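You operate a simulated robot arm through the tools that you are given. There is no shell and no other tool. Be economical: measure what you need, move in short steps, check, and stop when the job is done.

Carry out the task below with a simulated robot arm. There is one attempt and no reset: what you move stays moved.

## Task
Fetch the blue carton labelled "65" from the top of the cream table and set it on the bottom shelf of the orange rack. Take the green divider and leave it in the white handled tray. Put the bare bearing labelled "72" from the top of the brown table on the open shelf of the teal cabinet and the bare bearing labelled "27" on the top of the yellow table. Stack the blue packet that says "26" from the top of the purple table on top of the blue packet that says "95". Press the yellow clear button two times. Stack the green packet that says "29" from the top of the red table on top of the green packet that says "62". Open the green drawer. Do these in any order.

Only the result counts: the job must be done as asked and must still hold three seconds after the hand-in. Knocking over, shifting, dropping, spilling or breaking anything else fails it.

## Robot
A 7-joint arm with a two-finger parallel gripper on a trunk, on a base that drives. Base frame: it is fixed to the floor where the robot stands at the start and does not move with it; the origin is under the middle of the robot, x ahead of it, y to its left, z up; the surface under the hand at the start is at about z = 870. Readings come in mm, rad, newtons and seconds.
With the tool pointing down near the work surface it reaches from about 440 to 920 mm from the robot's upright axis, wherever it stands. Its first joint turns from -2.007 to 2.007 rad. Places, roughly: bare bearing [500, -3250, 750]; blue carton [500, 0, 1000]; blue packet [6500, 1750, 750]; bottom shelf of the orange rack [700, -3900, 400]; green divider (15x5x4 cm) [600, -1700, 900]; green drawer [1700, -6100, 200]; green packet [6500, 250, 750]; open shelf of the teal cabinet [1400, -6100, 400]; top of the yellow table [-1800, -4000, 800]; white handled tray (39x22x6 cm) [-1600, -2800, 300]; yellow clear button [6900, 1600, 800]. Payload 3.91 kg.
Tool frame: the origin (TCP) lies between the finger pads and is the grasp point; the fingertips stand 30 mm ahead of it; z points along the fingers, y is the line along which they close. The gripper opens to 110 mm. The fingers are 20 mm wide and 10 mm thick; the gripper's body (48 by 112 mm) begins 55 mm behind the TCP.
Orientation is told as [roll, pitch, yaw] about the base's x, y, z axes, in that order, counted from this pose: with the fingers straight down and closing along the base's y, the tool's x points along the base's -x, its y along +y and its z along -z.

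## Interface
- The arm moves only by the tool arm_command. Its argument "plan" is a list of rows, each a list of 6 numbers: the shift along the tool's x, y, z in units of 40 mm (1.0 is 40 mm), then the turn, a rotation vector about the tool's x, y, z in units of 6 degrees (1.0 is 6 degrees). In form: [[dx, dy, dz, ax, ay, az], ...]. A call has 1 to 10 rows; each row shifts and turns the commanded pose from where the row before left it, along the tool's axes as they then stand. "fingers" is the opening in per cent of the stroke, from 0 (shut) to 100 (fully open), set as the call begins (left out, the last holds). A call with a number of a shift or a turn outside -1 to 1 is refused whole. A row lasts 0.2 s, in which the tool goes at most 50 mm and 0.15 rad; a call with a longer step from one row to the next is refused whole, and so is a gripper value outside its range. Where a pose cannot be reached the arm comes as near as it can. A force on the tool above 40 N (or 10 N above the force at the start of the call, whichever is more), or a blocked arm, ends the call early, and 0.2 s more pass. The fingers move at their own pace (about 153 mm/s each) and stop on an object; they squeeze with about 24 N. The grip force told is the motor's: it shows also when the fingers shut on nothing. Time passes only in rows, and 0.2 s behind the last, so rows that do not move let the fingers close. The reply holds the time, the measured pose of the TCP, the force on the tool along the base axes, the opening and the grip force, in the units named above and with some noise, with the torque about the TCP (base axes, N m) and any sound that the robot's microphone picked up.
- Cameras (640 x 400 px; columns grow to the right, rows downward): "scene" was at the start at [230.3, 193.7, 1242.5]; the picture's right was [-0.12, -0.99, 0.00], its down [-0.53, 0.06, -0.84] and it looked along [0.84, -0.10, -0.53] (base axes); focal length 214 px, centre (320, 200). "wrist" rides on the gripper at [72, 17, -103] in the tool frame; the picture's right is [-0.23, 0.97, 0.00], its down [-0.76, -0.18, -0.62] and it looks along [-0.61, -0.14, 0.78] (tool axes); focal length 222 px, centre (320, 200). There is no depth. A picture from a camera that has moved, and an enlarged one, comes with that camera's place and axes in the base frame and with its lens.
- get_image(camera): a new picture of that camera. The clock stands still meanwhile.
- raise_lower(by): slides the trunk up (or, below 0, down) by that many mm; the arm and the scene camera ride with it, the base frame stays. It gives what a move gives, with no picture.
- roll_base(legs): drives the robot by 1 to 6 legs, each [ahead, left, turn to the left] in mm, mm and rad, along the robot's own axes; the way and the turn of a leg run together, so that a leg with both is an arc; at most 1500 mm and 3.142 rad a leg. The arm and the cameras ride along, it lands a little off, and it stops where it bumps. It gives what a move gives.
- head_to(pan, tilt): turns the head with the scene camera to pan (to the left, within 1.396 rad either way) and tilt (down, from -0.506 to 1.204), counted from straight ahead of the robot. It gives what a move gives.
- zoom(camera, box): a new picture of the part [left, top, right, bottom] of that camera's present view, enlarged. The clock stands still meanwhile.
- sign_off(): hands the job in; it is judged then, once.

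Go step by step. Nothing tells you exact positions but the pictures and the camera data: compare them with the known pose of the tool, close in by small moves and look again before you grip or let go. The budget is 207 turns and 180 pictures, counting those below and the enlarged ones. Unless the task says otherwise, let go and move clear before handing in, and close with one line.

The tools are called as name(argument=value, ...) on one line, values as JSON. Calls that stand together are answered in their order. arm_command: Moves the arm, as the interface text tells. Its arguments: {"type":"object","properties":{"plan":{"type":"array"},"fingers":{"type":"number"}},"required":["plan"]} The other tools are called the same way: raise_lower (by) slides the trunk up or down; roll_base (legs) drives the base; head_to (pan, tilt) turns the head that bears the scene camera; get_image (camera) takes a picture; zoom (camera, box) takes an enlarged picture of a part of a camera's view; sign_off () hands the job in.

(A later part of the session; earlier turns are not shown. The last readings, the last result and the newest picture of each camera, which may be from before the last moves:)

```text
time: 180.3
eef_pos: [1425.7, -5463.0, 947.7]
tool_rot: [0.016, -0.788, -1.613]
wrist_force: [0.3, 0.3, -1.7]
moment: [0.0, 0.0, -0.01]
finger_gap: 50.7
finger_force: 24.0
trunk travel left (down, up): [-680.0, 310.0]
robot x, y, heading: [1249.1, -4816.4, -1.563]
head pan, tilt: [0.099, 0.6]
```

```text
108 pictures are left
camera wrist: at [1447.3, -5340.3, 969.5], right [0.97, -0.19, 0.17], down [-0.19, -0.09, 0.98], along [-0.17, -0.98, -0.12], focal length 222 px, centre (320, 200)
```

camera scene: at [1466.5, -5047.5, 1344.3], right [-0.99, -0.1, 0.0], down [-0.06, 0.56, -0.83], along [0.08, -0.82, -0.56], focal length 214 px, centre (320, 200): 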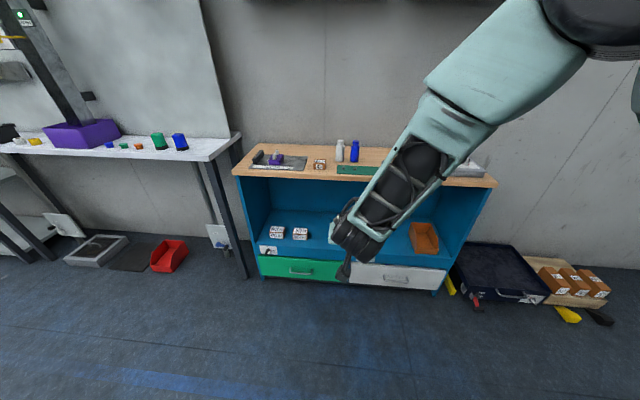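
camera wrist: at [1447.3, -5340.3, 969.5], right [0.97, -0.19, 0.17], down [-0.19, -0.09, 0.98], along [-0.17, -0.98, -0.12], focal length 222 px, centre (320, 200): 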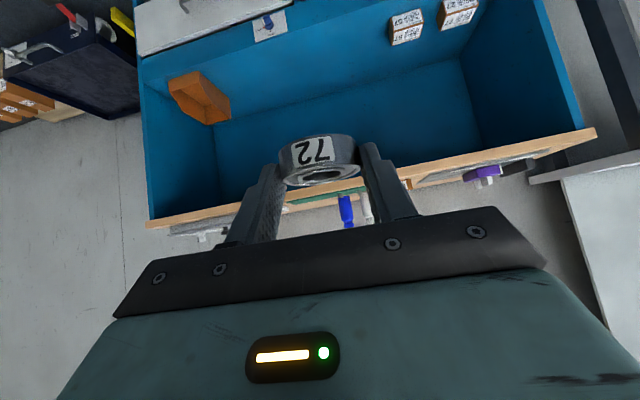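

The shelf appears at about z 220 with the front at y ≈ −5975. I lower to z ≈ 300 outside, then drive in partially and check.

raise_lower(by=-400)

raise_lower(by=-215)

get_image(camera="wrist")

get_image(camera="scene")

```text
time: 184.2
eef_pos: [1426.4, -5463.1, 548.1]
tool_rot: [0.015, -0.787, -1.614]
wrist_force: [0.5, 0.0, -1.1]
moment: [0.05, 0.02, 0.02]
finger_gap: 50.9
finger_force: 24.0
trunk travel left (down, up): [-280.0, 710.0]
robot x, y, heading: [1251.5, -4818.0, -1.567]
head pan, tilt: [0.099, 0.6]
```

```text
time: 186.4
eef_pos: [1425.4, -5462.9, 333.2]
tool_rot: [0.016, -0.789, -1.613]
wrist_force: [0.7, 0.5, -0.9]
moment: [0.01, -0.01, -0.01]
finger_gap: 50.7
finger_force: 24.5
trunk travel left (down, up): [-65.0, 925.0]
robot x, y, heading: [1252.3, -4818.9, -1.567]
head pan, tilt: [0.099, 0.6]
```

```text
107 pictures are left
camera wrist: at [1447.3, -5340.2, 354.6], right [0.97, -0.19, 0.17], down [-0.19, -0.09, 0.98], along [-0.17, -0.98, -0.12], focal length 222 px, centre (320, 200)
```

wrist: 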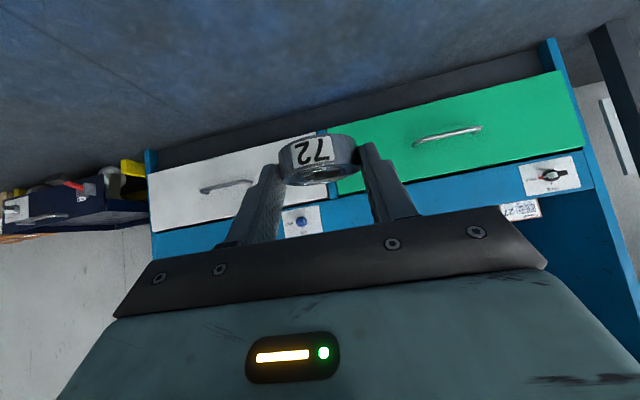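

```text
106 pictures are left
camera scene: at [1466.4, -5047.4, 729.3], right [-0.99, -0.1, 0.0], down [-0.06, 0.56, -0.83], along [0.08, -0.82, -0.56], focal length 214 px, centre (320, 200)
```

scene: 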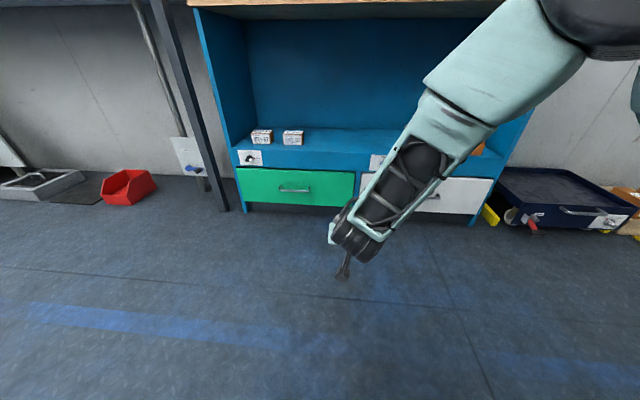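

The shelf is higher than I thought: there is a fascia with switches above the drawers. I zoom in to measure it.

zoom(camera="scene", box=[190, 100, 430, 250])

zoom(camera="wrist", box=[380, 40, 640, 240])

```text
2.67 times, centred on (310, 175) of scene
camera zoom: at [1466.4, -5047.4, 729.3], right [-0.99, -0.1, 0.0], down [-0.06, 0.56, -0.83], along [0.08, -0.82, -0.56], focal length 572 px, centre (347, 267)
```

zoom: 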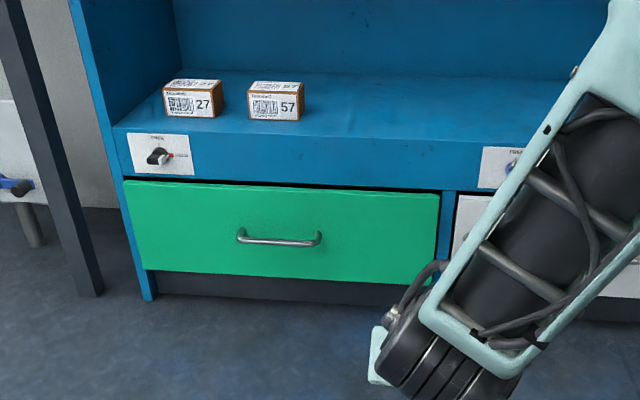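

```text
2.00 times, centred on (510, 140) of wrist
camera zoom: at [1447.3, -5340.2, 354.6], right [0.97, -0.19, 0.17], down [-0.19, -0.09, 0.98], along [-0.17, -0.98, -0.12], focal length 444 px, centre (-60, 320)
```

zoom: 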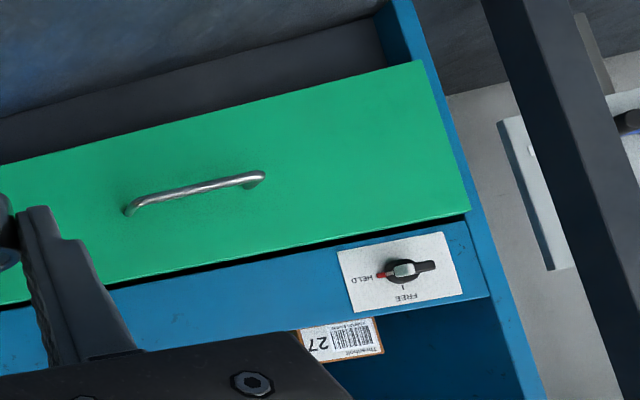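

A knob (HELD/FREE) locks the green drawer — it must be turned to FREE first. Shelf front is at y ≈ −5941, z ≈ 371. I raise to clear it, and drive in.

raise_lower(by=115)

roll_base(legs=[[400, 0, 0]])

get_image(camera="wrist")

get_image(camera="scene")

```text
time: 187.9
eef_pos: [1426.4, -5463.6, 448.0]
tool_rot: [0.017, -0.789, -1.612]
wrist_force: [-0.1, -0.2, -1.4]
moment: [0.02, 0.02, 0.03]
finger_gap: 50.8
finger_force: 23.8
trunk travel left (down, up): [-180.0, 810.0]
robot x, y, heading: [1252.9, -4817.5, -1.569]
head pan, tilt: [0.099, 0.6]
```

```text
time: 190.4
eef_pos: [1427.0, -5867.6, 448.6]
tool_rot: [0.016, -0.788, -1.612]
wrist_force: [0.7, -0.9, -2.4]
moment: [0.04, 0.01, 0.01]
finger_gap: 50.7
finger_force: 24.4
trunk travel left (down, up): [-180.0, 810.0]
robot x, y, heading: [1253.3, -5221.4, -1.567]
head pan, tilt: [0.099, 0.6]
```

```text
103 pictures are left
camera wrist: at [1448.3, -5745.0, 469.5], right [0.97, -0.19, 0.17], down [-0.19, -0.09, 0.98], along [-0.17, -0.98, -0.12], focal length 222 px, centre (320, 200)
```

wrist: 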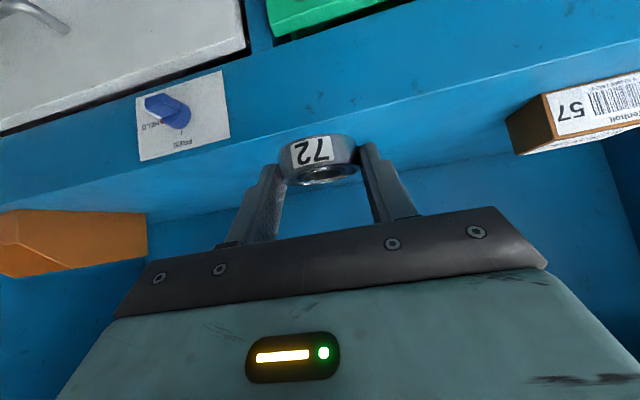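

```text
102 pictures are left
camera scene: at [1467.4, -5452.2, 844.3], right [-0.99, -0.1, 0.0], down [-0.06, 0.56, -0.83], along [0.08, -0.82, -0.56], focal length 214 px, centre (320, 200)
```

scene: 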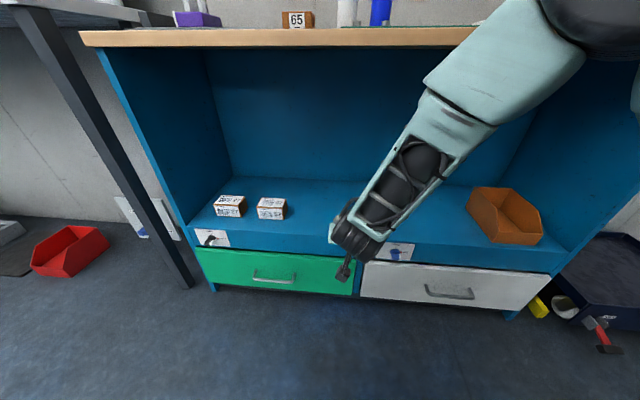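

roll_base(legs=[[145, 0, 0]])

arm_command(plan=[[0.177, 0, 0.177, 0, 0, 0], [0.177, 0, 0.177, 0, 0, 0], [0.1, 0, 0.1, 0, 0, 0], [0, 0, 0, 0, 0, 0]])

get_image(camera="wrist")

get_image(camera="scene")

```text
time: 191.8
eef_pos: [1425.8, -6015.5, 448.8]
tool_rot: [0.015, -0.788, -1.614]
wrist_force: [1.0, 0.1, -1.0]
moment: [-0.01, 0.0, 0.01]
finger_gap: 50.8
finger_force: 23.3
trunk travel left (down, up): [-180.0, 810.0]
robot x, y, heading: [1251.9, -5370.9, -1.571]
head pan, tilt: [0.099, 0.6]
```

```text
time: 192.8
eef_pos: [1427.1, -6016.1, 421.8]
tool_rot: [0.017, -0.789, -1.617]
wrist_force: [0.6, 0.3, -1.7]
moment: [0.04, 0.02, -0.02]
finger_gap: 50.7
finger_force: 24.1
trunk travel left (down, up): [-180.0, 810.0]
robot x, y, heading: [1252.7, -5370.6, -1.567]
head pan, tilt: [0.099, 0.6]
```

```text
101 pictures are left
camera wrist: at [1447.9, -5892.9, 443.0], right [0.97, -0.19, 0.17], down [-0.19, -0.09, 0.98], along [-0.17, -0.98, -0.12], focal length 222 px, centre (320, 200)
```

wrist: 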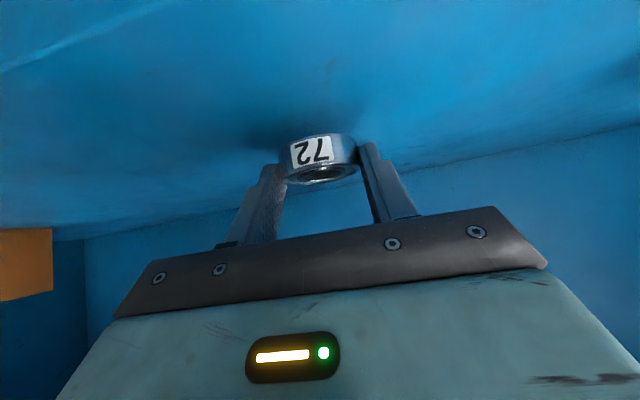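

```text
100 pictures are left
camera scene: at [1467.1, -5599.3, 844.3], right [-0.99, -0.1, 0.0], down [-0.06, 0.56, -0.83], along [0.08, -0.82, -0.57], focal length 214 px, centre (320, 200)
```

scene: 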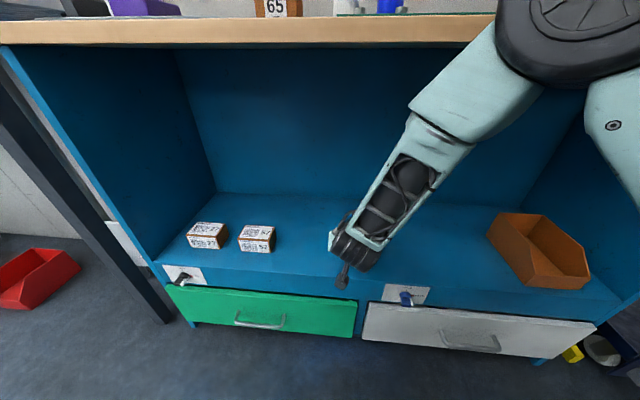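

Over the shelf; creeping down to contact.

arm_command(plan=[[0.06, 0, 0.06, 0, 0, 0], [0.06, 0, 0.06, 0, 0, 0], [0.05, 0, 0.05, 0, 0, 0], [0.04, 0, 0.04, 0, 0, 0], [0, 0, 0, 0, 0, 0]])

zoom(camera="wrist", box=[240, 90, 400, 210])

```text
time: 194.0
eef_pos: [1426.3, -6015.3, 410.1]
tool_rot: [0.016, -0.787, -1.614]
wrist_force: [0.5, -0.7, -2.0]
moment: [0.04, -0.04, 0.0]
finger_gap: 50.5
finger_force: 23.8
trunk travel left (down, up): [-180.0, 810.0]
robot x, y, heading: [1251.8, -5367.2, -1.574]
head pan, tilt: [0.099, 0.6]
```

```text
3.33 times, centred on (320, 150) of wrist
camera zoom: at [1448.0, -5892.4, 431.4], right [0.97, -0.19, 0.17], down [-0.19, -0.09, 0.98], along [-0.17, -0.98, -0.12], focal length 740 px, centre (320, 367)
```

zoom: 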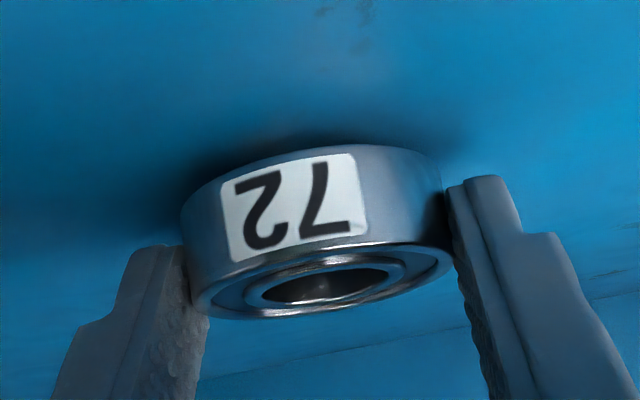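

arm_command(plan=[[0.04, 0, 0.04, 0, 0, 0], [0.03, 0, 0.03, 0, 0, 0], [0.03, 0, 0.03, 0, 0, 0], [0, 0, 0, 0, 0, 0]])

```text
time: 195.0
eef_pos: [1426.4, -6015.6, 403.9]
tool_rot: [0.016, -0.789, -1.615]
wrist_force: [0.4, -0.4, -2.0]
moment: [0.01, 0.01, 0.0]
finger_gap: 50.8
finger_force: 24.3
trunk travel left (down, up): [-180.0, 810.0]
robot x, y, heading: [1254.7, -5369.1, -1.568]
head pan, tilt: [0.099, 0.6]
```

arm_command(plan=[[0.03, 0, 0.03, 0, 0, 0], [0.03, 0, 0.03, 0, 0, 0], [0.03, 0, 0.03, 0, 0, 0], [0, 0, 0, 0, 0, 0]])

```text
time: 196.0
eef_pos: [1427.0, -6018.4, 403.2]
tool_rot: [0.02, -0.798, -1.617]
wrist_force: [-1.9, 4.0, 15.6]
moment: [0.14, 0.38, -0.1]
finger_gap: 50.7
finger_force: 23.4
trunk travel left (down, up): [-180.0, 810.0]
robot x, y, heading: [1252.1, -5369.4, -1.571]
head pan, tilt: [0.099, 0.6]
stopped in row 4: the force on the tool passed its limit at 41 N (the readings are from after the stop); the commanded pose is now the measured one
```

arm_command(plan=[[0, 0, 0, 0, 0, 0], [0, 0, 0, 0, 0, 0], [0, 0, -0.5, 0, 0, 0], [0, 0, -1, 0, 0, 0], [0, 0, -0.5, 0, 0, 0], [0, 0, 0, 0, 0, 0]], fingers=100)

roll_base(legs=[[-250, 0, 0]])

get_image(camera="wrist")

get_image(camera="scene")

```text
time: 197.4
eef_pos: [1429.3, -5961.8, 456.8]
tool_rot: [0.018, -0.795, -1.617]
wrist_force: [0.9, 0.5, -0.1]
moment: [-0.01, 0.01, 0.04]
finger_gap: 110.0
finger_force: 0.0
trunk travel left (down, up): [-180.0, 810.0]
robot x, y, heading: [1255.1, -5369.9, -1.572]
head pan, tilt: [0.099, 0.6]
```

```text
time: 199.2
eef_pos: [1430.2, -5714.2, 458.1]
tool_rot: [0.018, -0.794, -1.617]
wrist_force: [0.0, -0.8, 0.5]
moment: [0.0, 0.0, -0.02]
finger_gap: 110.1
finger_force: 0.1
trunk travel left (down, up): [-180.0, 810.0]
robot x, y, heading: [1254.8, -5121.7, -1.568]
head pan, tilt: [0.099, 0.6]
```

```text
98 pictures are left
camera wrist: at [1451.0, -5591.2, 478.4], right [0.97, -0.19, 0.17], down [-0.19, -0.08, 0.98], along [-0.17, -0.98, -0.12], focal length 222 px, centre (320, 200)
```

wrist: 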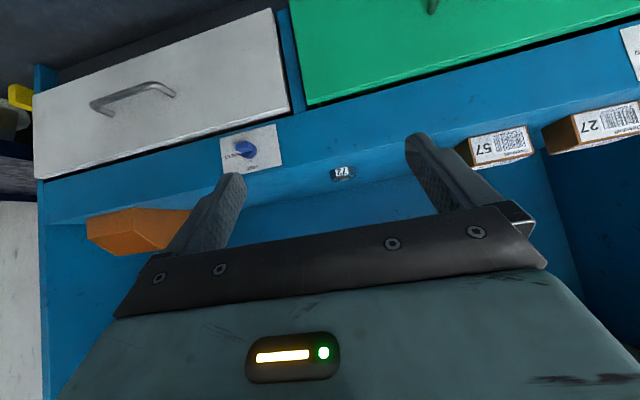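

```text
97 pictures are left
camera scene: at [1466.9, -5352.9, 844.3], right [-1.0, -0.1, 0.0], down [-0.06, 0.56, -0.83], along [0.08, -0.82, -0.56], focal length 214 px, centre (320, 200)
```

scene: 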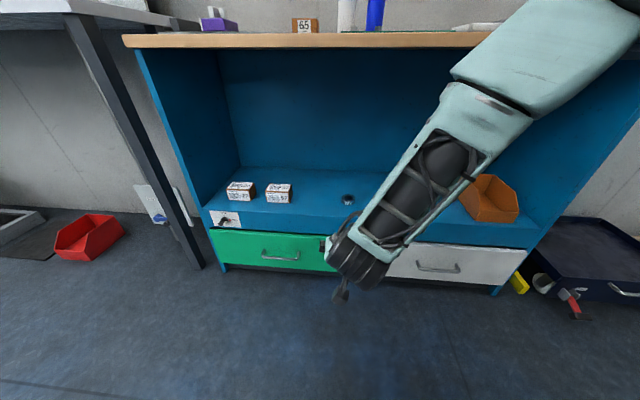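

Bearing "72" is on the open shelf. Now the green drawer: its knob is at about (1884, −5925, 334), to be turned from HELD (right) to FREE (top). I shift left, and bring the tool horizontal with fingers closing vertically.

roll_base(legs=[[0, 455, 0]])

arm_command(plan=[[0, 0, 0, 0, -0.93, 0], [0, 0, 0, 0, -0.93, 0], [0, 0, 0, 0, -0.93, 0], [0, 0, 0, 0, -0.93, 0], [0, 0, 0, 0, -0.93, 0], [0, 0, 0, 0, -0.93, 0], [0, 0, 0, 0, -0.93, 0], [0, 0, 0, 0, -0.93, 0], [0, 0, 0, 0, 0, 0]])

get_image(camera="wrist")

get_image(camera="scene")

```text
time: 202.0
eef_pos: [1887.9, -5714.4, 457.7]
tool_rot: [0.015, -0.794, -1.617]
wrist_force: [0.4, 0.0, 0.8]
moment: [0.03, -0.01, -0.01]
finger_gap: 109.8
finger_force: 0.2
trunk travel left (down, up): [-180.0, 810.0]
robot x, y, heading: [1710.5, -5120.3, -1.569]
head pan, tilt: [0.099, 0.6]
```

```text
time: 204.0
eef_pos: [1888.4, -5713.8, 457.1]
tool_rot: [1.916, -1.558, 2.764]
wrist_force: [-0.5, 0.5, 0.4]
moment: [-0.01, -0.02, 0.0]
finger_gap: 109.9
finger_force: 0.1
trunk travel left (down, up): [-180.0, 810.0]
robot x, y, heading: [1716.1, -5124.1, -1.567]
head pan, tilt: [0.099, 0.6]
```

```text
96 pictures are left
camera wrist: at [1909.8, -5612.1, 384.6], right [0.97, -0.03, 0.24], down [-0.17, 0.63, 0.76], along [-0.17, -0.77, 0.61], focal length 222 px, centre (320, 200)
```

wrist: 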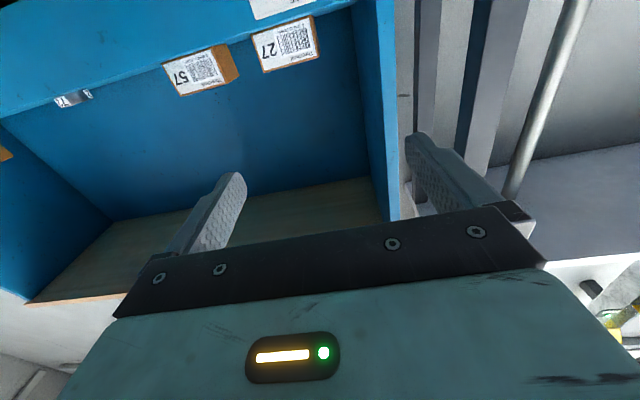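

```text
95 pictures are left
camera scene: at [1925.2, -5352.6, 844.3], right [-0.99, -0.1, 0.0], down [-0.06, 0.56, -0.83], along [0.08, -0.82, -0.56], focal length 214 px, centre (320, 200)
```

scene: 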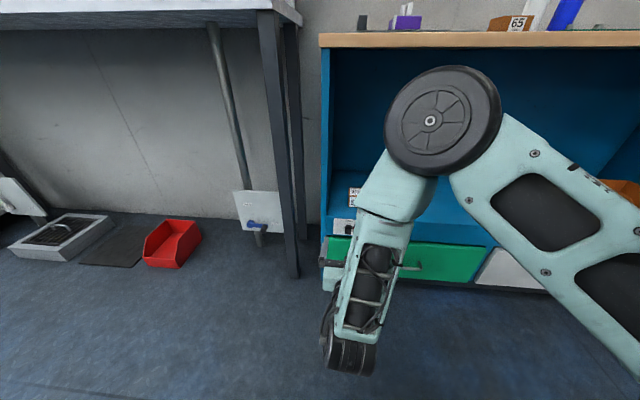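

zoom(camera="scene", box=[310, 180, 430, 255])

```text
5.33 times, centred on (370, 218) of scene
camera zoom: at [1925.2, -5352.6, 844.3], right [-0.99, -0.1, 0.0], down [-0.06, 0.56, -0.83], along [0.08, -0.82, -0.56], focal length 1144 px, centre (53, 107)
```

zoom: 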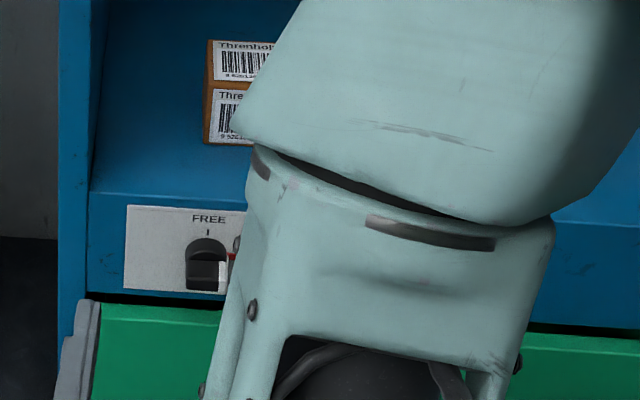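

The knob centre is about (1882, −5941 face, 325). I rotate the tool 90° about its axis and lower to that height for a side view.

arm_command(plan=[[0, 0, 0, 0, 0, 1], [0, 0, 0, 0, 0, 1], [0, 0, 0, 0, 0, 1], [0, 0, 0, 0, 0, 1], [0, 0, 0, 0, 0, 1], [0, 0, 0, 0, 0, 1], [0, 0, 0, 0, 0, 1], [0, 0, 0, 0, 0, 1], [0, 0, 0, 0, 0, 1], [0, 0, 0, 0, 0, 1]])

arm_command(plan=[[0, 0, 0, 0, 0, 1], [0, 0, 0, 0, 0, 1], [0, 0, 0, 0, 0, 1], [0, 0, 0, 0, 0, 1], [0, 0, 0, 0, 0, 1], [0, 0, 0, 0, 0, 0]])

raise_lower(by=-130)

get_image(camera="wrist")

get_image(camera="scene")

```text
time: 206.2
eef_pos: [1953.2, -5818.9, 559.2]
tool_rot: [1.551, -0.527, 3.11]
wrist_force: [1.0, 0.2, -0.4]
moment: [-0.03, -0.01, 0.01]
finger_gap: 110.0
finger_force: 0.1
out of reach, approached as far as the arm can: row 1, 2, 3, 4, 5, 6, 7, 8, 9, 10
trunk travel left (down, up): [-180.0, 810.0]
robot x, y, heading: [1710.0, -5123.3, -1.572]
head pan, tilt: [0.099, 0.6]
```

```text
time: 207.6
eef_pos: [1954.9, -5812.8, 754.9]
tool_rot: [1.548, -0.009, 3.111]
wrist_force: [-0.2, -0.8, 0.2]
moment: [0.0, -0.01, -0.04]
finger_gap: 109.9
finger_force: 0.0
out of reach, approached as far as the arm can: row 1, 2, 3, 4, 5
trunk travel left (down, up): [-180.0, 810.0]
robot x, y, heading: [1714.1, -5128.0, -1.571]
head pan, tilt: [0.099, 0.6]
```

```text
time: 209.2
eef_pos: [1955.8, -5812.6, 626.2]
tool_rot: [1.548, -0.01, 3.112]
wrist_force: [-0.2, 0.0, 0.5]
moment: [0.04, 0.0, 0.02]
finger_gap: 110.2
finger_force: 0.0
trunk travel left (down, up): [-50.0, 940.0]
robot x, y, heading: [1712.4, -5121.6, -1.568]
head pan, tilt: [0.099, 0.6]
```

```text
93 pictures are left
camera wrist: at [2031.7, -5712.5, 643.5], right [-0.22, -0.02, 0.98], down [-0.74, 0.65, -0.16], along [-0.63, -0.76, -0.15], focal length 222 px, centre (320, 200)
```

wrist: 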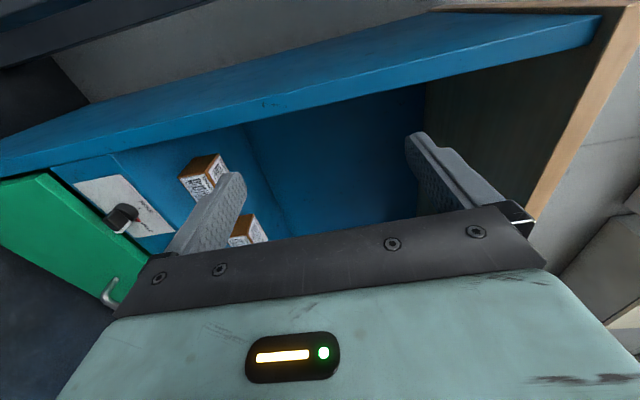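

```text
92 pictures are left
camera scene: at [1925.2, -5352.6, 714.3], right [-0.99, -0.1, 0.0], down [-0.06, 0.56, -0.83], along [0.08, -0.82, -0.56], focal length 214 px, centre (320, 200)
```

scene: 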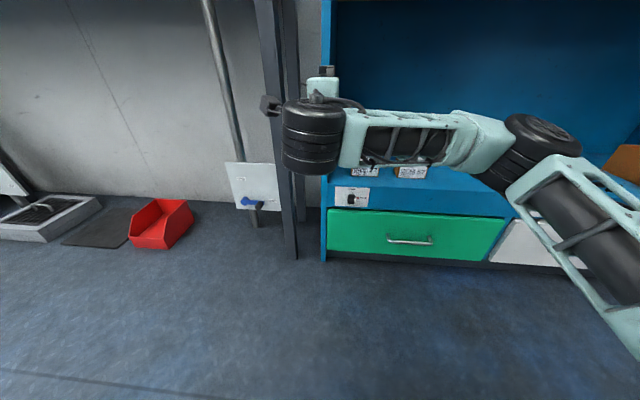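

The sideways roll was out of reach and the arm drifted (no contact). I look closely at the knob from here to choose another way of turning it.

zoom(camera="wrist", box=[60, 160, 200, 260])

zoom(camera="scene", box=[320, 170, 400, 220])

```text
4.00 times, centred on (130, 210) of wrist
camera zoom: at [2031.7, -5712.5, 643.5], right [-0.22, -0.02, 0.98], down [-0.74, 0.65, -0.16], along [-0.63, -0.76, -0.15], focal length 888 px, centre (1080, 160)
```

zoom: 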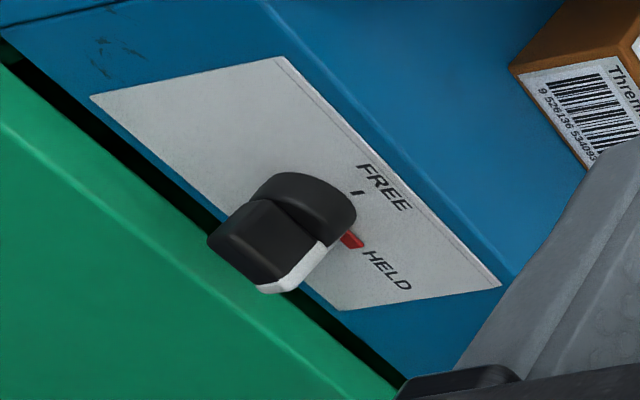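

```text
8.00 times, centred on (360, 195) of scene
camera zoom: at [1925.2, -5352.6, 714.3], right [-0.99, -0.1, 0.0], down [-0.06, 0.56, -0.83], along [0.08, -0.82, -0.56], focal length 1716 px, centre (0, 240)
```

zoom: 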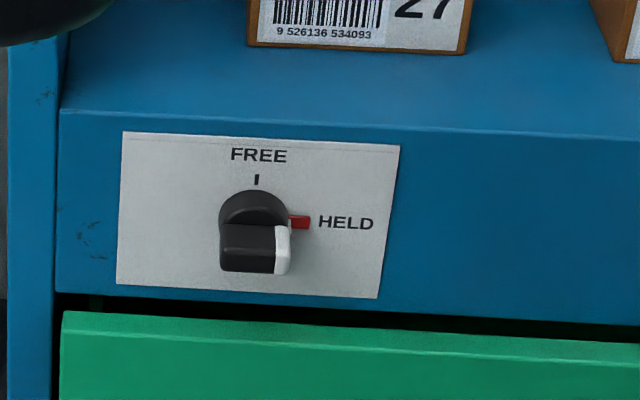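

The knob is a short bar, white end at HELD. I can push its left end down with closed fingers from a horizontal tool (a pose that was reachable), then square it by closing on it. First I undo the roll.

raise_lower(by=130)

arm_command(plan=[[0, 0, 0, 0, 0, -1], [0, 0, 0, 0, 0, -1], [0, 0, 0, 0, 0, -1], [0, 0, 0, 0, 0, -1], [0, 0, 0, 0, 0, -1]])

```text
time: 210.7
eef_pos: [1955.5, -5812.4, 755.7]
tool_rot: [1.549, -0.011, 3.112]
wrist_force: [0.2, 0.0, -0.8]
moment: [-0.03, -0.01, 0.03]
finger_gap: 109.7
finger_force: 0.1
trunk travel left (down, up): [-180.0, 810.0]
robot x, y, heading: [1712.0, -5122.5, -1.569]
head pan, tilt: [0.099, 0.6]
```

```text
time: 211.9
eef_pos: [1955.8, -5811.9, 755.9]
tool_rot: [1.543, -0.535, 3.126]
wrist_force: [-0.1, 0.1, 1.0]
moment: [0.01, 0.0, -0.02]
finger_gap: 110.0
finger_force: 0.0
trunk travel left (down, up): [-180.0, 810.0]
robot x, y, heading: [1711.1, -5119.0, -1.575]
head pan, tilt: [0.099, 0.6]
```

roll_base(legs=[[-120, 0, 0]])

arm_command(plan=[[0, 0, 0, 0, 0, -1], [0, 0, 0, 0, 0, -1], [0, 0, 0, 0, 0, -1], [0, 0, 0, 0, 0, -1], [0, 0, 0, 0, 0, -1], [0, 0, 0, 0, 0, -1], [0, 0, 0, 0, 0, -1], [0, 0, 0, 0, 0, -1], [0, 0, 0, 0, 0, -1], [0, 0, 0, 0, 0, -1]])

get_image(camera="scene")

get_image(camera="wrist")

```text
time: 213.2
eef_pos: [1955.5, -5692.7, 756.1]
tool_rot: [1.544, -0.533, 3.123]
wrist_force: [0.4, -0.9, -0.1]
moment: [0.01, -0.01, 0.04]
finger_gap: 110.0
finger_force: 0.0
trunk travel left (down, up): [-180.0, 810.0]
robot x, y, heading: [1711.0, -5003.1, -1.569]
head pan, tilt: [0.099, 0.6]
```

```text
time: 215.4
eef_pos: [1954.3, -5693.3, 755.2]
tool_rot: [-0.491, -1.545, -1.11]
wrist_force: [-0.4, -0.7, 0.4]
moment: [0.0, -0.01, 0.01]
finger_gap: 110.0
finger_force: 0.1
trunk travel left (down, up): [-180.0, 810.0]
robot x, y, heading: [1709.8, -4999.5, -1.571]
head pan, tilt: [0.099, 0.6]
```

```text
89 pictures are left
camera scene: at [1925.1, -5233.5, 844.3], right [-0.99, -0.1, 0.0], down [-0.06, 0.56, -0.83], along [0.08, -0.82, -0.56], focal length 214 px, centre (320, 200)
```

scene: 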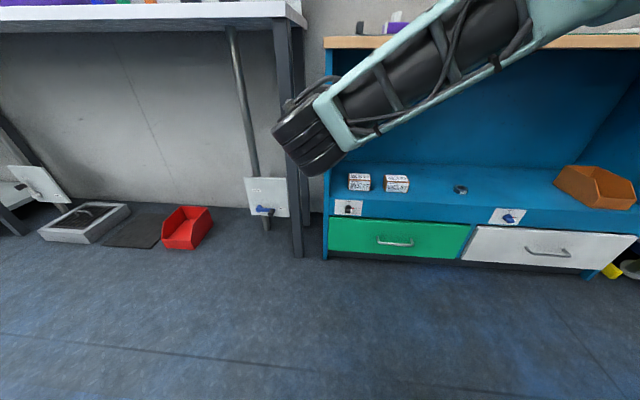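

```text
88 pictures are left
camera wrist: at [1975.0, -5589.8, 684.5], right [0.98, -0.03, 0.22], down [-0.15, 0.61, 0.78], along [-0.16, -0.79, 0.59], focal length 222 px, centre (320, 200)
```

wrist: 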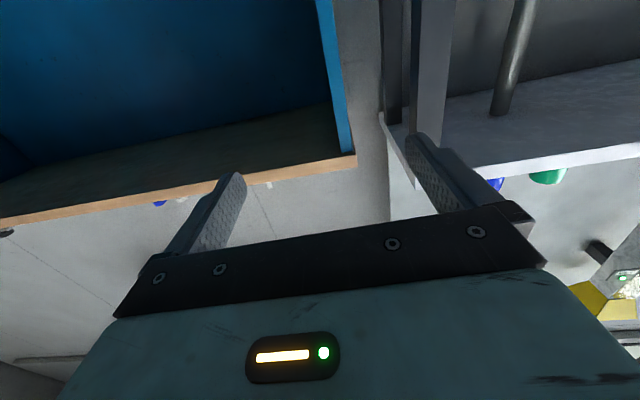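

arm_command(plan=[[0.9, -0.17, 0, 0, 0, 0], [0.9, -0.17, 0, 0, 0, 0], [0.9, -0.17, 0, 0, 0, 0], [0.9, -0.17, 0, 0, 0, 0], [0.9, -0.17, 0, 0, 0, 0], [0.9, -0.17, 0, 0, 0, 0], [0.9, -0.17, 0, 0, 0, 0], [0.9, -0.17, 0, 0, 0, 0], [0, 0, 0, 0, 0, 0]], fingers=0)

get_image(camera="scene")

```text
time: 217.4
eef_pos: [1898.6, -5684.5, 465.0]
tool_rot: [-0.414, -1.546, -1.186]
wrist_force: [-0.2, 1.2, 1.0]
moment: [0.02, 0.01, -0.01]
finger_gap: 0.2
finger_force: 24.1
trunk travel left (down, up): [-180.0, 810.0]
robot x, y, heading: [1711.0, -5001.9, -1.571]
head pan, tilt: [0.099, 0.6]
```

```text
87 pictures are left
camera scene: at [1925.1, -5233.5, 844.3], right [-0.99, -0.1, 0.0], down [-0.06, 0.56, -0.83], along [0.08, -0.82, -0.56], focal length 214 px, centre (320, 200)
```

scene: 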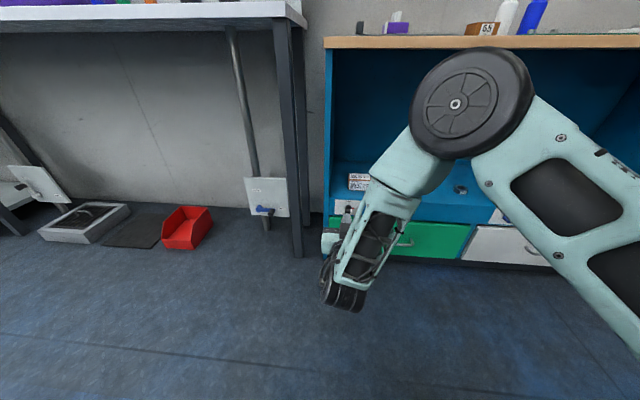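

raise_lower(by=-103)

roll_base(legs=[[190, 0, 0]])

get_image(camera="scene")

get_image(camera="wrist")

```text
time: 218.7
eef_pos: [1899.6, -5684.6, 364.9]
tool_rot: [-0.409, -1.548, -1.192]
wrist_force: [-1.3, -0.6, -0.2]
moment: [-0.01, -0.02, 0.0]
finger_gap: 0.2
finger_force: 24.3
trunk travel left (down, up): [-77.0, 913.0]
robot x, y, heading: [1713.1, -5000.9, -1.576]
head pan, tilt: [0.099, 0.6]
```

```text
time: 220.2
eef_pos: [1898.6, -5865.3, 363.2]
tool_rot: [-0.409, -1.546, -1.194]
wrist_force: [-0.3, -0.1, -0.8]
moment: [0.02, 0.01, 0.01]
finger_gap: 0.0
finger_force: 24.2
trunk travel left (down, up): [-77.0, 913.0]
robot x, y, heading: [1712.2, -5185.5, -1.567]
head pan, tilt: [0.099, 0.6]
```

```text
86 pictures are left
camera scene: at [1924.4, -5415.3, 741.3], right [-1.0, -0.1, 0.0], down [-0.06, 0.56, -0.83], along [0.08, -0.82, -0.56], focal length 214 px, centre (320, 200)
```

scene: 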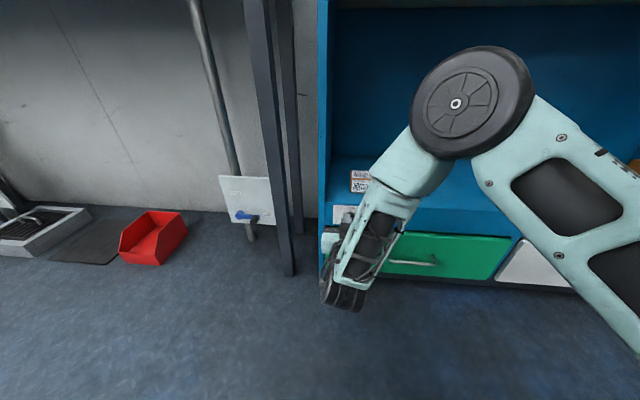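

```text
85 pictures are left
camera wrist: at [1917.9, -5762.4, 293.3], right [0.98, -0.04, 0.22], down [-0.15, 0.61, 0.78], along [-0.16, -0.79, 0.59], focal length 222 px, centre (320, 200)
```

wrist: 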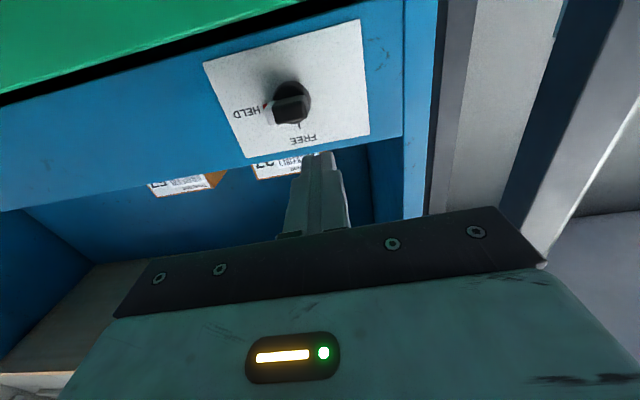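

The wrist camera shows the knob at (1882.7, z 328) and my closed fingers above-left of it. I advance 40 mm, then look.

arm_command(plan=[[0, 0.03, 0.4, 0, 0, 0], [0, 0.02, 0.35, 0, 0, 0], [0, 0, 0.2, 0, 0, 0], [0, 0, 0, 0, 0, 0]])

get_image(camera="wrist")

```text
time: 221.2
eef_pos: [1898.1, -5903.8, 362.4]
tool_rot: [-0.415, -1.545, -1.187]
wrist_force: [0.5, -0.3, -0.7]
moment: [-0.01, 0.01, 0.0]
finger_gap: 0.0
finger_force: 23.6
trunk travel left (down, up): [-77.0, 913.0]
robot x, y, heading: [1710.0, -5188.6, -1.575]
head pan, tilt: [0.099, 0.6]
```

```text
84 pictures are left
camera wrist: at [1918.8, -5800.2, 291.9], right [0.98, -0.04, 0.22], down [-0.15, 0.61, 0.78], along [-0.16, -0.79, 0.59], focal length 222 px, centre (320, 200)
```

wrist: 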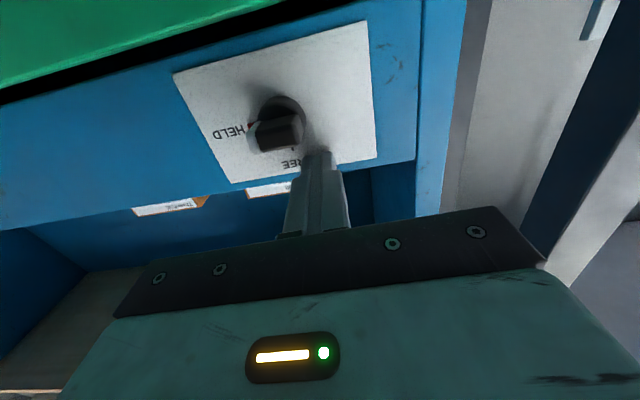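

arm_command(plan=[[0.1, 0.08, 0, 0, 0, 0], [0.1, 0, 0, 0, 0, 0], [0.1, 0, 0, 0, 0, 0], [0.1, 0, 0, 0, 0, 0], [0.1, 0, 0, 0, 0, 0], [0.1, 0, 0, 0, 0, 0], [0.1, 0, 0, 0, 0, 0], [0.1, 0, 0, 0, 0, 0]])

get_image(camera="wrist")

```text
time: 222.8
eef_pos: [1905.5, -5903.0, 338.7]
tool_rot: [-0.255, -1.552, -1.338]
wrist_force: [1.3, -1.6, -1.6]
moment: [0.02, 0.03, 0.1]
finger_gap: 0.0
finger_force: 23.8
trunk travel left (down, up): [-77.0, 913.0]
robot x, y, heading: [1710.0, -5181.4, -1.572]
head pan, tilt: [0.099, 0.6]
stopped in row 7: the force on the tool passed its limit at 43 N (the readings are from after the stop); the commanded pose is now the measured one
```

```text
83 pictures are left
camera wrist: at [1925.2, -5800.0, 267.0], right [0.97, -0.03, 0.22], down [-0.16, 0.61, 0.77], along [-0.16, -0.79, 0.59], focal length 222 px, centre (320, 200)
```

wrist: 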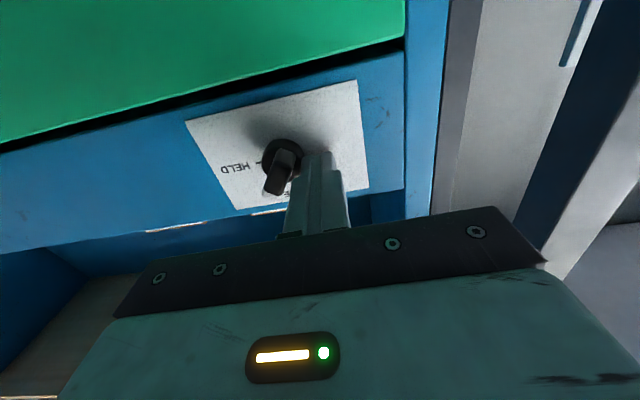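

zoom(camera="wrist", box=[180, 80, 380, 220])

```text
2.86 times, centred on (280, 150) of wrist
camera zoom: at [1925.2, -5800.0, 267.0], right [0.97, -0.03, 0.22], down [-0.16, 0.61, 0.77], along [-0.16, -0.79, 0.59], focal length 635 px, centre (434, 343)
```

zoom: 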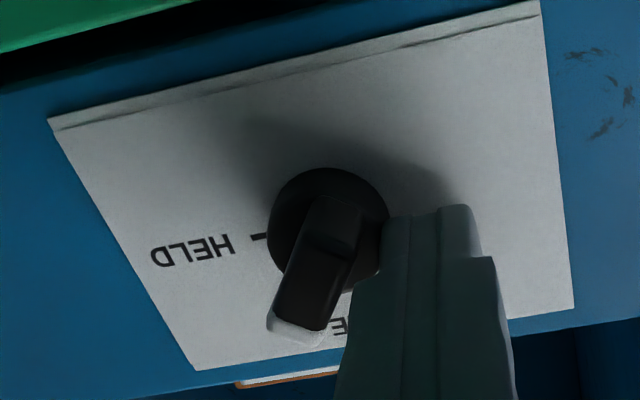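

The knob has turned most of the way (white end near the top). I retreat, open to 40 mm, centre on the knob and close on it to square it at FREE.

arm_command(plan=[[0, 0.05, -0.3, 0, 0, 0], [0, 0, -0.7, 0, 0, 0], [0.27, -0.6, 0, 0, 0, 0], [0, 0, 0, 0, 0, 0]], fingers=0)

arm_command(plan=[[0, 0, 0, 0, 0, 0], [0, 0, 0, 0, 0, 0]], fingers=40)

get_image(camera="wrist")

```text
time: 223.8
eef_pos: [1883.1, -5862.0, 328.8]
tool_rot: [-0.245, -1.55, -1.35]
wrist_force: [-1.1, -0.1, -0.8]
moment: [-0.02, 0.01, 0.01]
finger_gap: 0.0
finger_force: 24.5
trunk travel left (down, up): [-77.0, 913.0]
robot x, y, heading: [1710.6, -5184.0, -1.573]
head pan, tilt: [0.099, 0.6]
```

```text
time: 224.4
eef_pos: [1884.2, -5863.2, 328.3]
tool_rot: [-0.257, -1.551, -1.34]
wrist_force: [0.6, 0.3, 0.8]
moment: [0.01, 0.02, 0.03]
finger_gap: 43.8
finger_force: 0.0
trunk travel left (down, up): [-77.0, 913.0]
robot x, y, heading: [1709.0, -5185.2, -1.568]
head pan, tilt: [0.099, 0.6]
```

```text
81 pictures are left
camera wrist: at [1903.9, -5759.1, 257.8], right [0.97, -0.03, 0.22], down [-0.16, 0.61, 0.77], along [-0.16, -0.79, 0.59], focal length 222 px, centre (320, 200)
```

wrist: 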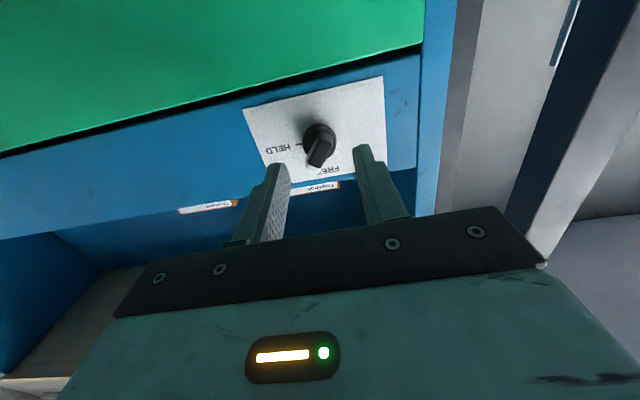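

Knob sits between the fingers. I advance 36 mm and close.

arm_command(plan=[[0, 0, 0.4, 0, 0, 0], [0, 0, 0.3, 0, 0, 0], [0, 0, 0.2, 0, 0, 0], [0, 0, 0, 0, 0, 0]])

arm_command(plan=[[0, 0, 0, 0, 0, 0], [0, 0, 0, 0, 0, 0], [0, 0, 0, 0, 0, 0]], fingers=0)

zoom(camera="wrist", box=[220, 60, 420, 200])

```text
time: 225.4
eef_pos: [1883.6, -5899.7, 327.0]
tool_rot: [-0.256, -1.549, -1.337]
wrist_force: [0.2, -0.6, 0.1]
moment: [-0.01, 0.01, -0.03]
finger_gap: 44.0
finger_force: 0.0
trunk travel left (down, up): [-77.0, 913.0]
robot x, y, heading: [1712.0, -5185.5, -1.571]
head pan, tilt: [0.099, 0.6]
```

```text
time: 226.2
eef_pos: [1880.9, -5899.3, 327.6]
tool_rot: [-0.27, -1.55, -1.327]
wrist_force: [-3.8, -0.3, -0.5]
moment: [-0.1, -0.02, 0.06]
finger_gap: 27.3
finger_force: 45.0
trunk travel left (down, up): [-77.0, 913.0]
robot x, y, heading: [1714.6, -5184.5, -1.573]
head pan, tilt: [0.099, 0.6]
```

```text
2.86 times, centred on (320, 130) of wrist
camera zoom: at [1902.1, -5795.6, 256.4], right [0.97, -0.03, 0.22], down [-0.16, 0.61, 0.77], along [-0.16, -0.79, 0.59], focal length 635 px, centre (320, 400)
```

zoom: 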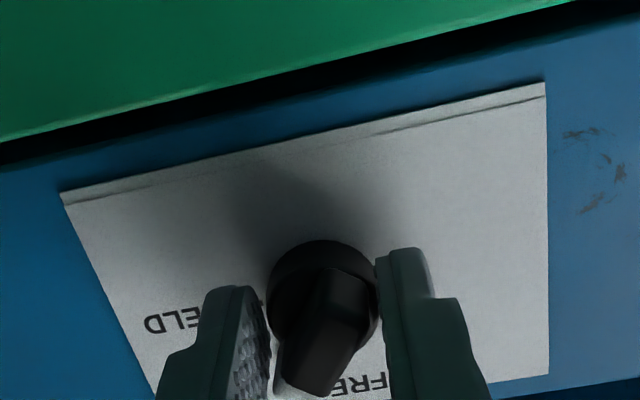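

The fingers stopped at 27 mm, probably on the round base. I open a little, back off 7 mm and close again.

arm_command(plan=[[0, 0, 0, 0, 0, 0], [0, 0.07, -0.17, 0, 0, 0], [0, 0, 0, 0, 0, 0]], fingers=40)

arm_command(plan=[[0, 0, 0, 0, 0, 0], [0, 0, 0, 0, 0, 0], [0, 0, 0, 0, 0, 0]], fingers=0)

zoom(camera="wrist", box=[220, 60, 420, 200])

```text
time: 227.0
eef_pos: [1886.4, -5893.6, 327.2]
tool_rot: [-0.258, -1.549, -1.341]
wrist_force: [0.4, 1.3, -0.7]
moment: [0.02, 0.04, -0.03]
finger_gap: 44.1
finger_force: 0.1
trunk travel left (down, up): [-77.0, 913.0]
robot x, y, heading: [1710.6, -5187.1, -1.573]
head pan, tilt: [0.099, 0.6]
```

```text
time: 227.8
eef_pos: [1881.8, -5892.6, 327.7]
tool_rot: [-0.373, -1.55, -1.229]
wrist_force: [-36.7, 13.7, 4.4]
moment: [-0.33, -0.42, 0.05]
finger_gap: 12.1
finger_force: 45.3
trunk travel left (down, up): [-77.0, 913.0]
robot x, y, heading: [1711.8, -5185.0, -1.575]
head pan, tilt: [0.099, 0.6]
```

```text
2.86 times, centred on (320, 130) of wrist
camera zoom: at [1902.7, -5789.4, 256.1], right [0.97, -0.03, 0.22], down [-0.15, 0.61, 0.77], along [-0.16, -0.79, 0.59], focal length 635 px, centre (320, 400)
```

zoom: 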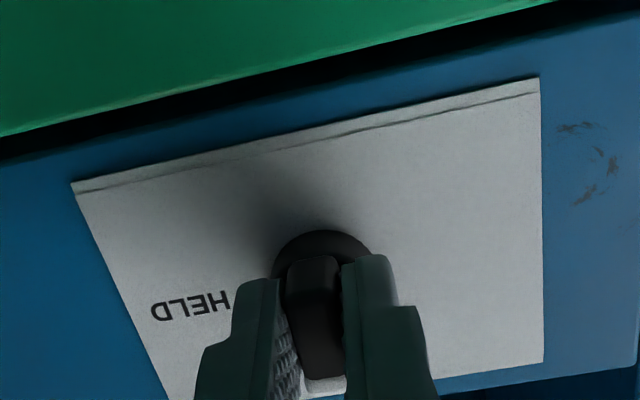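

The bar is gripped square (12 mm) at FREE. I release, back off, and look.

arm_command(plan=[[0, 0, 0, 0, 0, 0], [0, 0, -0.3, 0, 0, 0], [0, 0, -1, 0, 0, 0], [0, 0, 0, 0, 0, 0]], fingers=40)

roll_base(legs=[[-250, 0, 0]])

get_image(camera="wrist")

raise_lower(by=350)

arm_command(plan=[[0, 0, 0, 0, 1, 0], [0, 0, 0, 0, 1, 0], [0, 0, 0, 0, 1, 0], [0, 0, 0, 0, 1, 0], [0, 0, 0, 0, 1, 0], [0, 0, 0, 0, 1, 0], [0, 0, 0, 0, 1, 0], [0, 0, 0, 0, 1, 0], [0, 0, 0, 0, 1, 0], [0, 0, 0, 0, 1, 0]])

```text
time: 228.8
eef_pos: [1888.1, -5840.6, 329.1]
tool_rot: [-0.238, -1.552, -1.357]
wrist_force: [0.3, -0.1, -1.0]
moment: [0.01, -0.02, -0.01]
finger_gap: 44.2
finger_force: 0.1
trunk travel left (down, up): [-77.0, 913.0]
robot x, y, heading: [1715.9, -5182.7, -1.572]
head pan, tilt: [0.099, 0.6]
```

```text
time: 230.7
eef_pos: [1887.3, -5590.4, 328.5]
tool_rot: [-0.255, -1.549, -1.343]
wrist_force: [-0.5, -0.9, 0.2]
moment: [0.02, -0.01, -0.01]
finger_gap: 44.3
finger_force: 0.0
trunk travel left (down, up): [-77.0, 913.0]
robot x, y, heading: [1712.2, -4934.9, -1.578]
head pan, tilt: [0.099, 0.6]
```

```text
78 pictures are left
camera wrist: at [1906.6, -5487.2, 257.4], right [0.97, -0.03, 0.22], down [-0.16, 0.61, 0.77], along [-0.16, -0.79, 0.59], focal length 222 px, centre (320, 200)
```

wrist: 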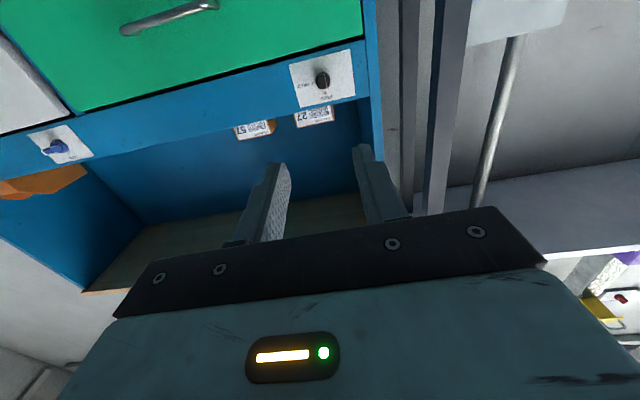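

```text
time: 234.1
eef_pos: [1887.2, -5591.2, 679.6]
tool_rot: [-0.256, -1.551, -1.341]
wrist_force: [-0.6, -0.1, -0.2]
moment: [-0.02, 0.07, -0.02]
finger_gap: 43.6
finger_force: 0.0
trunk travel left (down, up): [-427.0, 563.0]
robot x, y, heading: [1715.2, -4933.4, -1.574]
head pan, tilt: [0.099, 0.6]
```

```text
time: 236.3
eef_pos: [1886.9, -5590.1, 678.9]
tool_rot: [-0.004, -0.502, -1.593]
wrist_force: [-0.8, 0.6, -0.4]
moment: [0.03, -0.04, 0.0]
finger_gap: 44.0
finger_force: 0.1
trunk travel left (down, up): [-427.0, 563.0]
robot x, y, heading: [1711.2, -4938.3, -1.572]
head pan, tilt: [0.099, 0.6]
```

The knob shows FREE. For the handle I'll stand sideways to the drawer (heading 0) with the tool pointing down, so the fingers straddle the bar along y. I finish the rotation and drive.

arm_command(plan=[[0, 0, 0, 0, 1, 0], [0, 0, 0, 0, 1, 0], [0, 0, 0, 0, 1, 0], [0, 0, 0, 0, 1, 0], [0, 0, 0, 0, 0.8, 0], [0, 0, 0, 0, 0, 0]])

roll_base(legs=[[0, -560, 0], [0, 0, 1.571]])

arm_command(plan=[[0.22, -0.94, 0, 0, 0, 0], [0.22, -0.94, 0, 0, 0, 0], [0.22, -0.94, 0, 0, 0, 0], [0.22, -0.94, 0, 0, 0, 0], [0.22, -0.94, 0, 0, 0, 0], [0.22, -0.94, 0, 0, 0, 0], [0.22, -0.94, 0, 0, 0, 0], [0.22, -0.94, 0, 0, 0, 0], [0.22, -0.94, 0, 0, 0, 0], [0.22, -0.94, 0, 0, 0, 0]])

head_to(pan=-0.5, tilt=0.7)

get_image(camera="scene")

get_image(camera="wrist")

```text
time: 237.7
eef_pos: [1885.4, -5591.5, 678.6]
tool_rot: [-0.006, 0.0, -1.598]
wrist_force: [-0.4, 0.2, 0.2]
moment: [-0.01, 0.0, 0.02]
finger_gap: 44.0
finger_force: 0.2
trunk travel left (down, up): [-427.0, 563.0]
robot x, y, heading: [1714.9, -4931.9, -1.572]
head pan, tilt: [0.099, 0.6]
```

```text
time: 244.7
eef_pos: [1802.4, -4751.2, 678.7]
tool_rot: [-0.005, -0.002, -0.009]
wrist_force: [0.1, -0.4, -0.1]
moment: [0.02, 0.02, 0.0]
finger_gap: 44.2
finger_force: 0.0
trunk travel left (down, up): [-427.0, 563.0]
robot x, y, heading: [1150.9, -4934.4, 0.014]
head pan, tilt: [0.099, 0.6]
```

```text
time: 246.9
eef_pos: [1711.9, -5125.5, 679.5]
tool_rot: [-0.005, -0.002, -0.007]
wrist_force: [0.0, 0.2, -0.1]
moment: [-0.03, -0.01, 0.03]
finger_gap: 44.0
finger_force: 0.2
trunk travel left (down, up): [-427.0, 563.0]
robot x, y, heading: [1150.5, -4933.8, 0.014]
head pan, tilt: [0.099, 0.6]
```

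```text
time: 247.9
eef_pos: [1711.5, -5124.9, 679.2]
tool_rot: [-0.005, -0.002, -0.009]
wrist_force: [-0.6, 0.4, 0.1]
moment: [0.01, -0.02, -0.02]
finger_gap: 44.1
finger_force: 0.0
trunk travel left (down, up): [-427.0, 563.0]
robot x, y, heading: [1150.0, -4936.9, 0.013]
head pan, tilt: [-0.499, 0.7]
```

```text
77 pictures are left
camera scene: at [1363.7, -4768.7, 1082.7], right [-0.47, -0.88, 0.0], down [-0.57, 0.3, -0.77], along [0.68, -0.36, -0.64], focal length 214 px, centre (320, 200)
```

scene: 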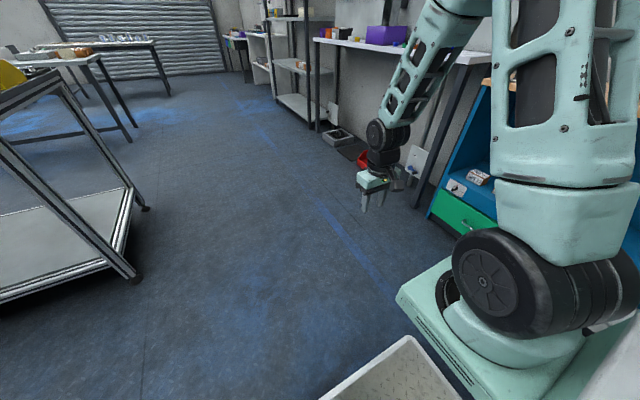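

```text
76 pictures are left
camera wrist: at [1639.4, -5108.2, 782.3], right [0.24, 0.97, 0.0], down [0.76, -0.18, 0.63], along [0.61, -0.15, -0.78], focal length 222 px, centre (320, 200)
```

wrist: 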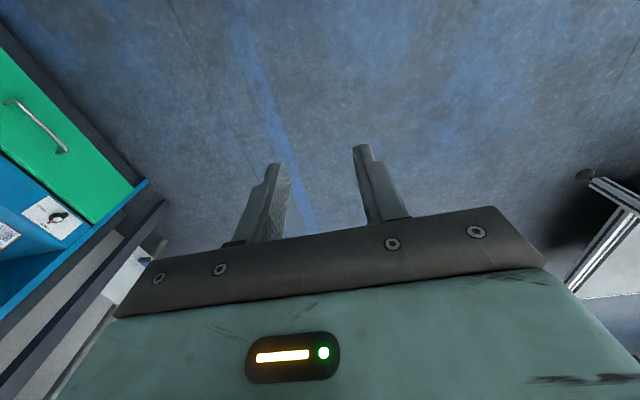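

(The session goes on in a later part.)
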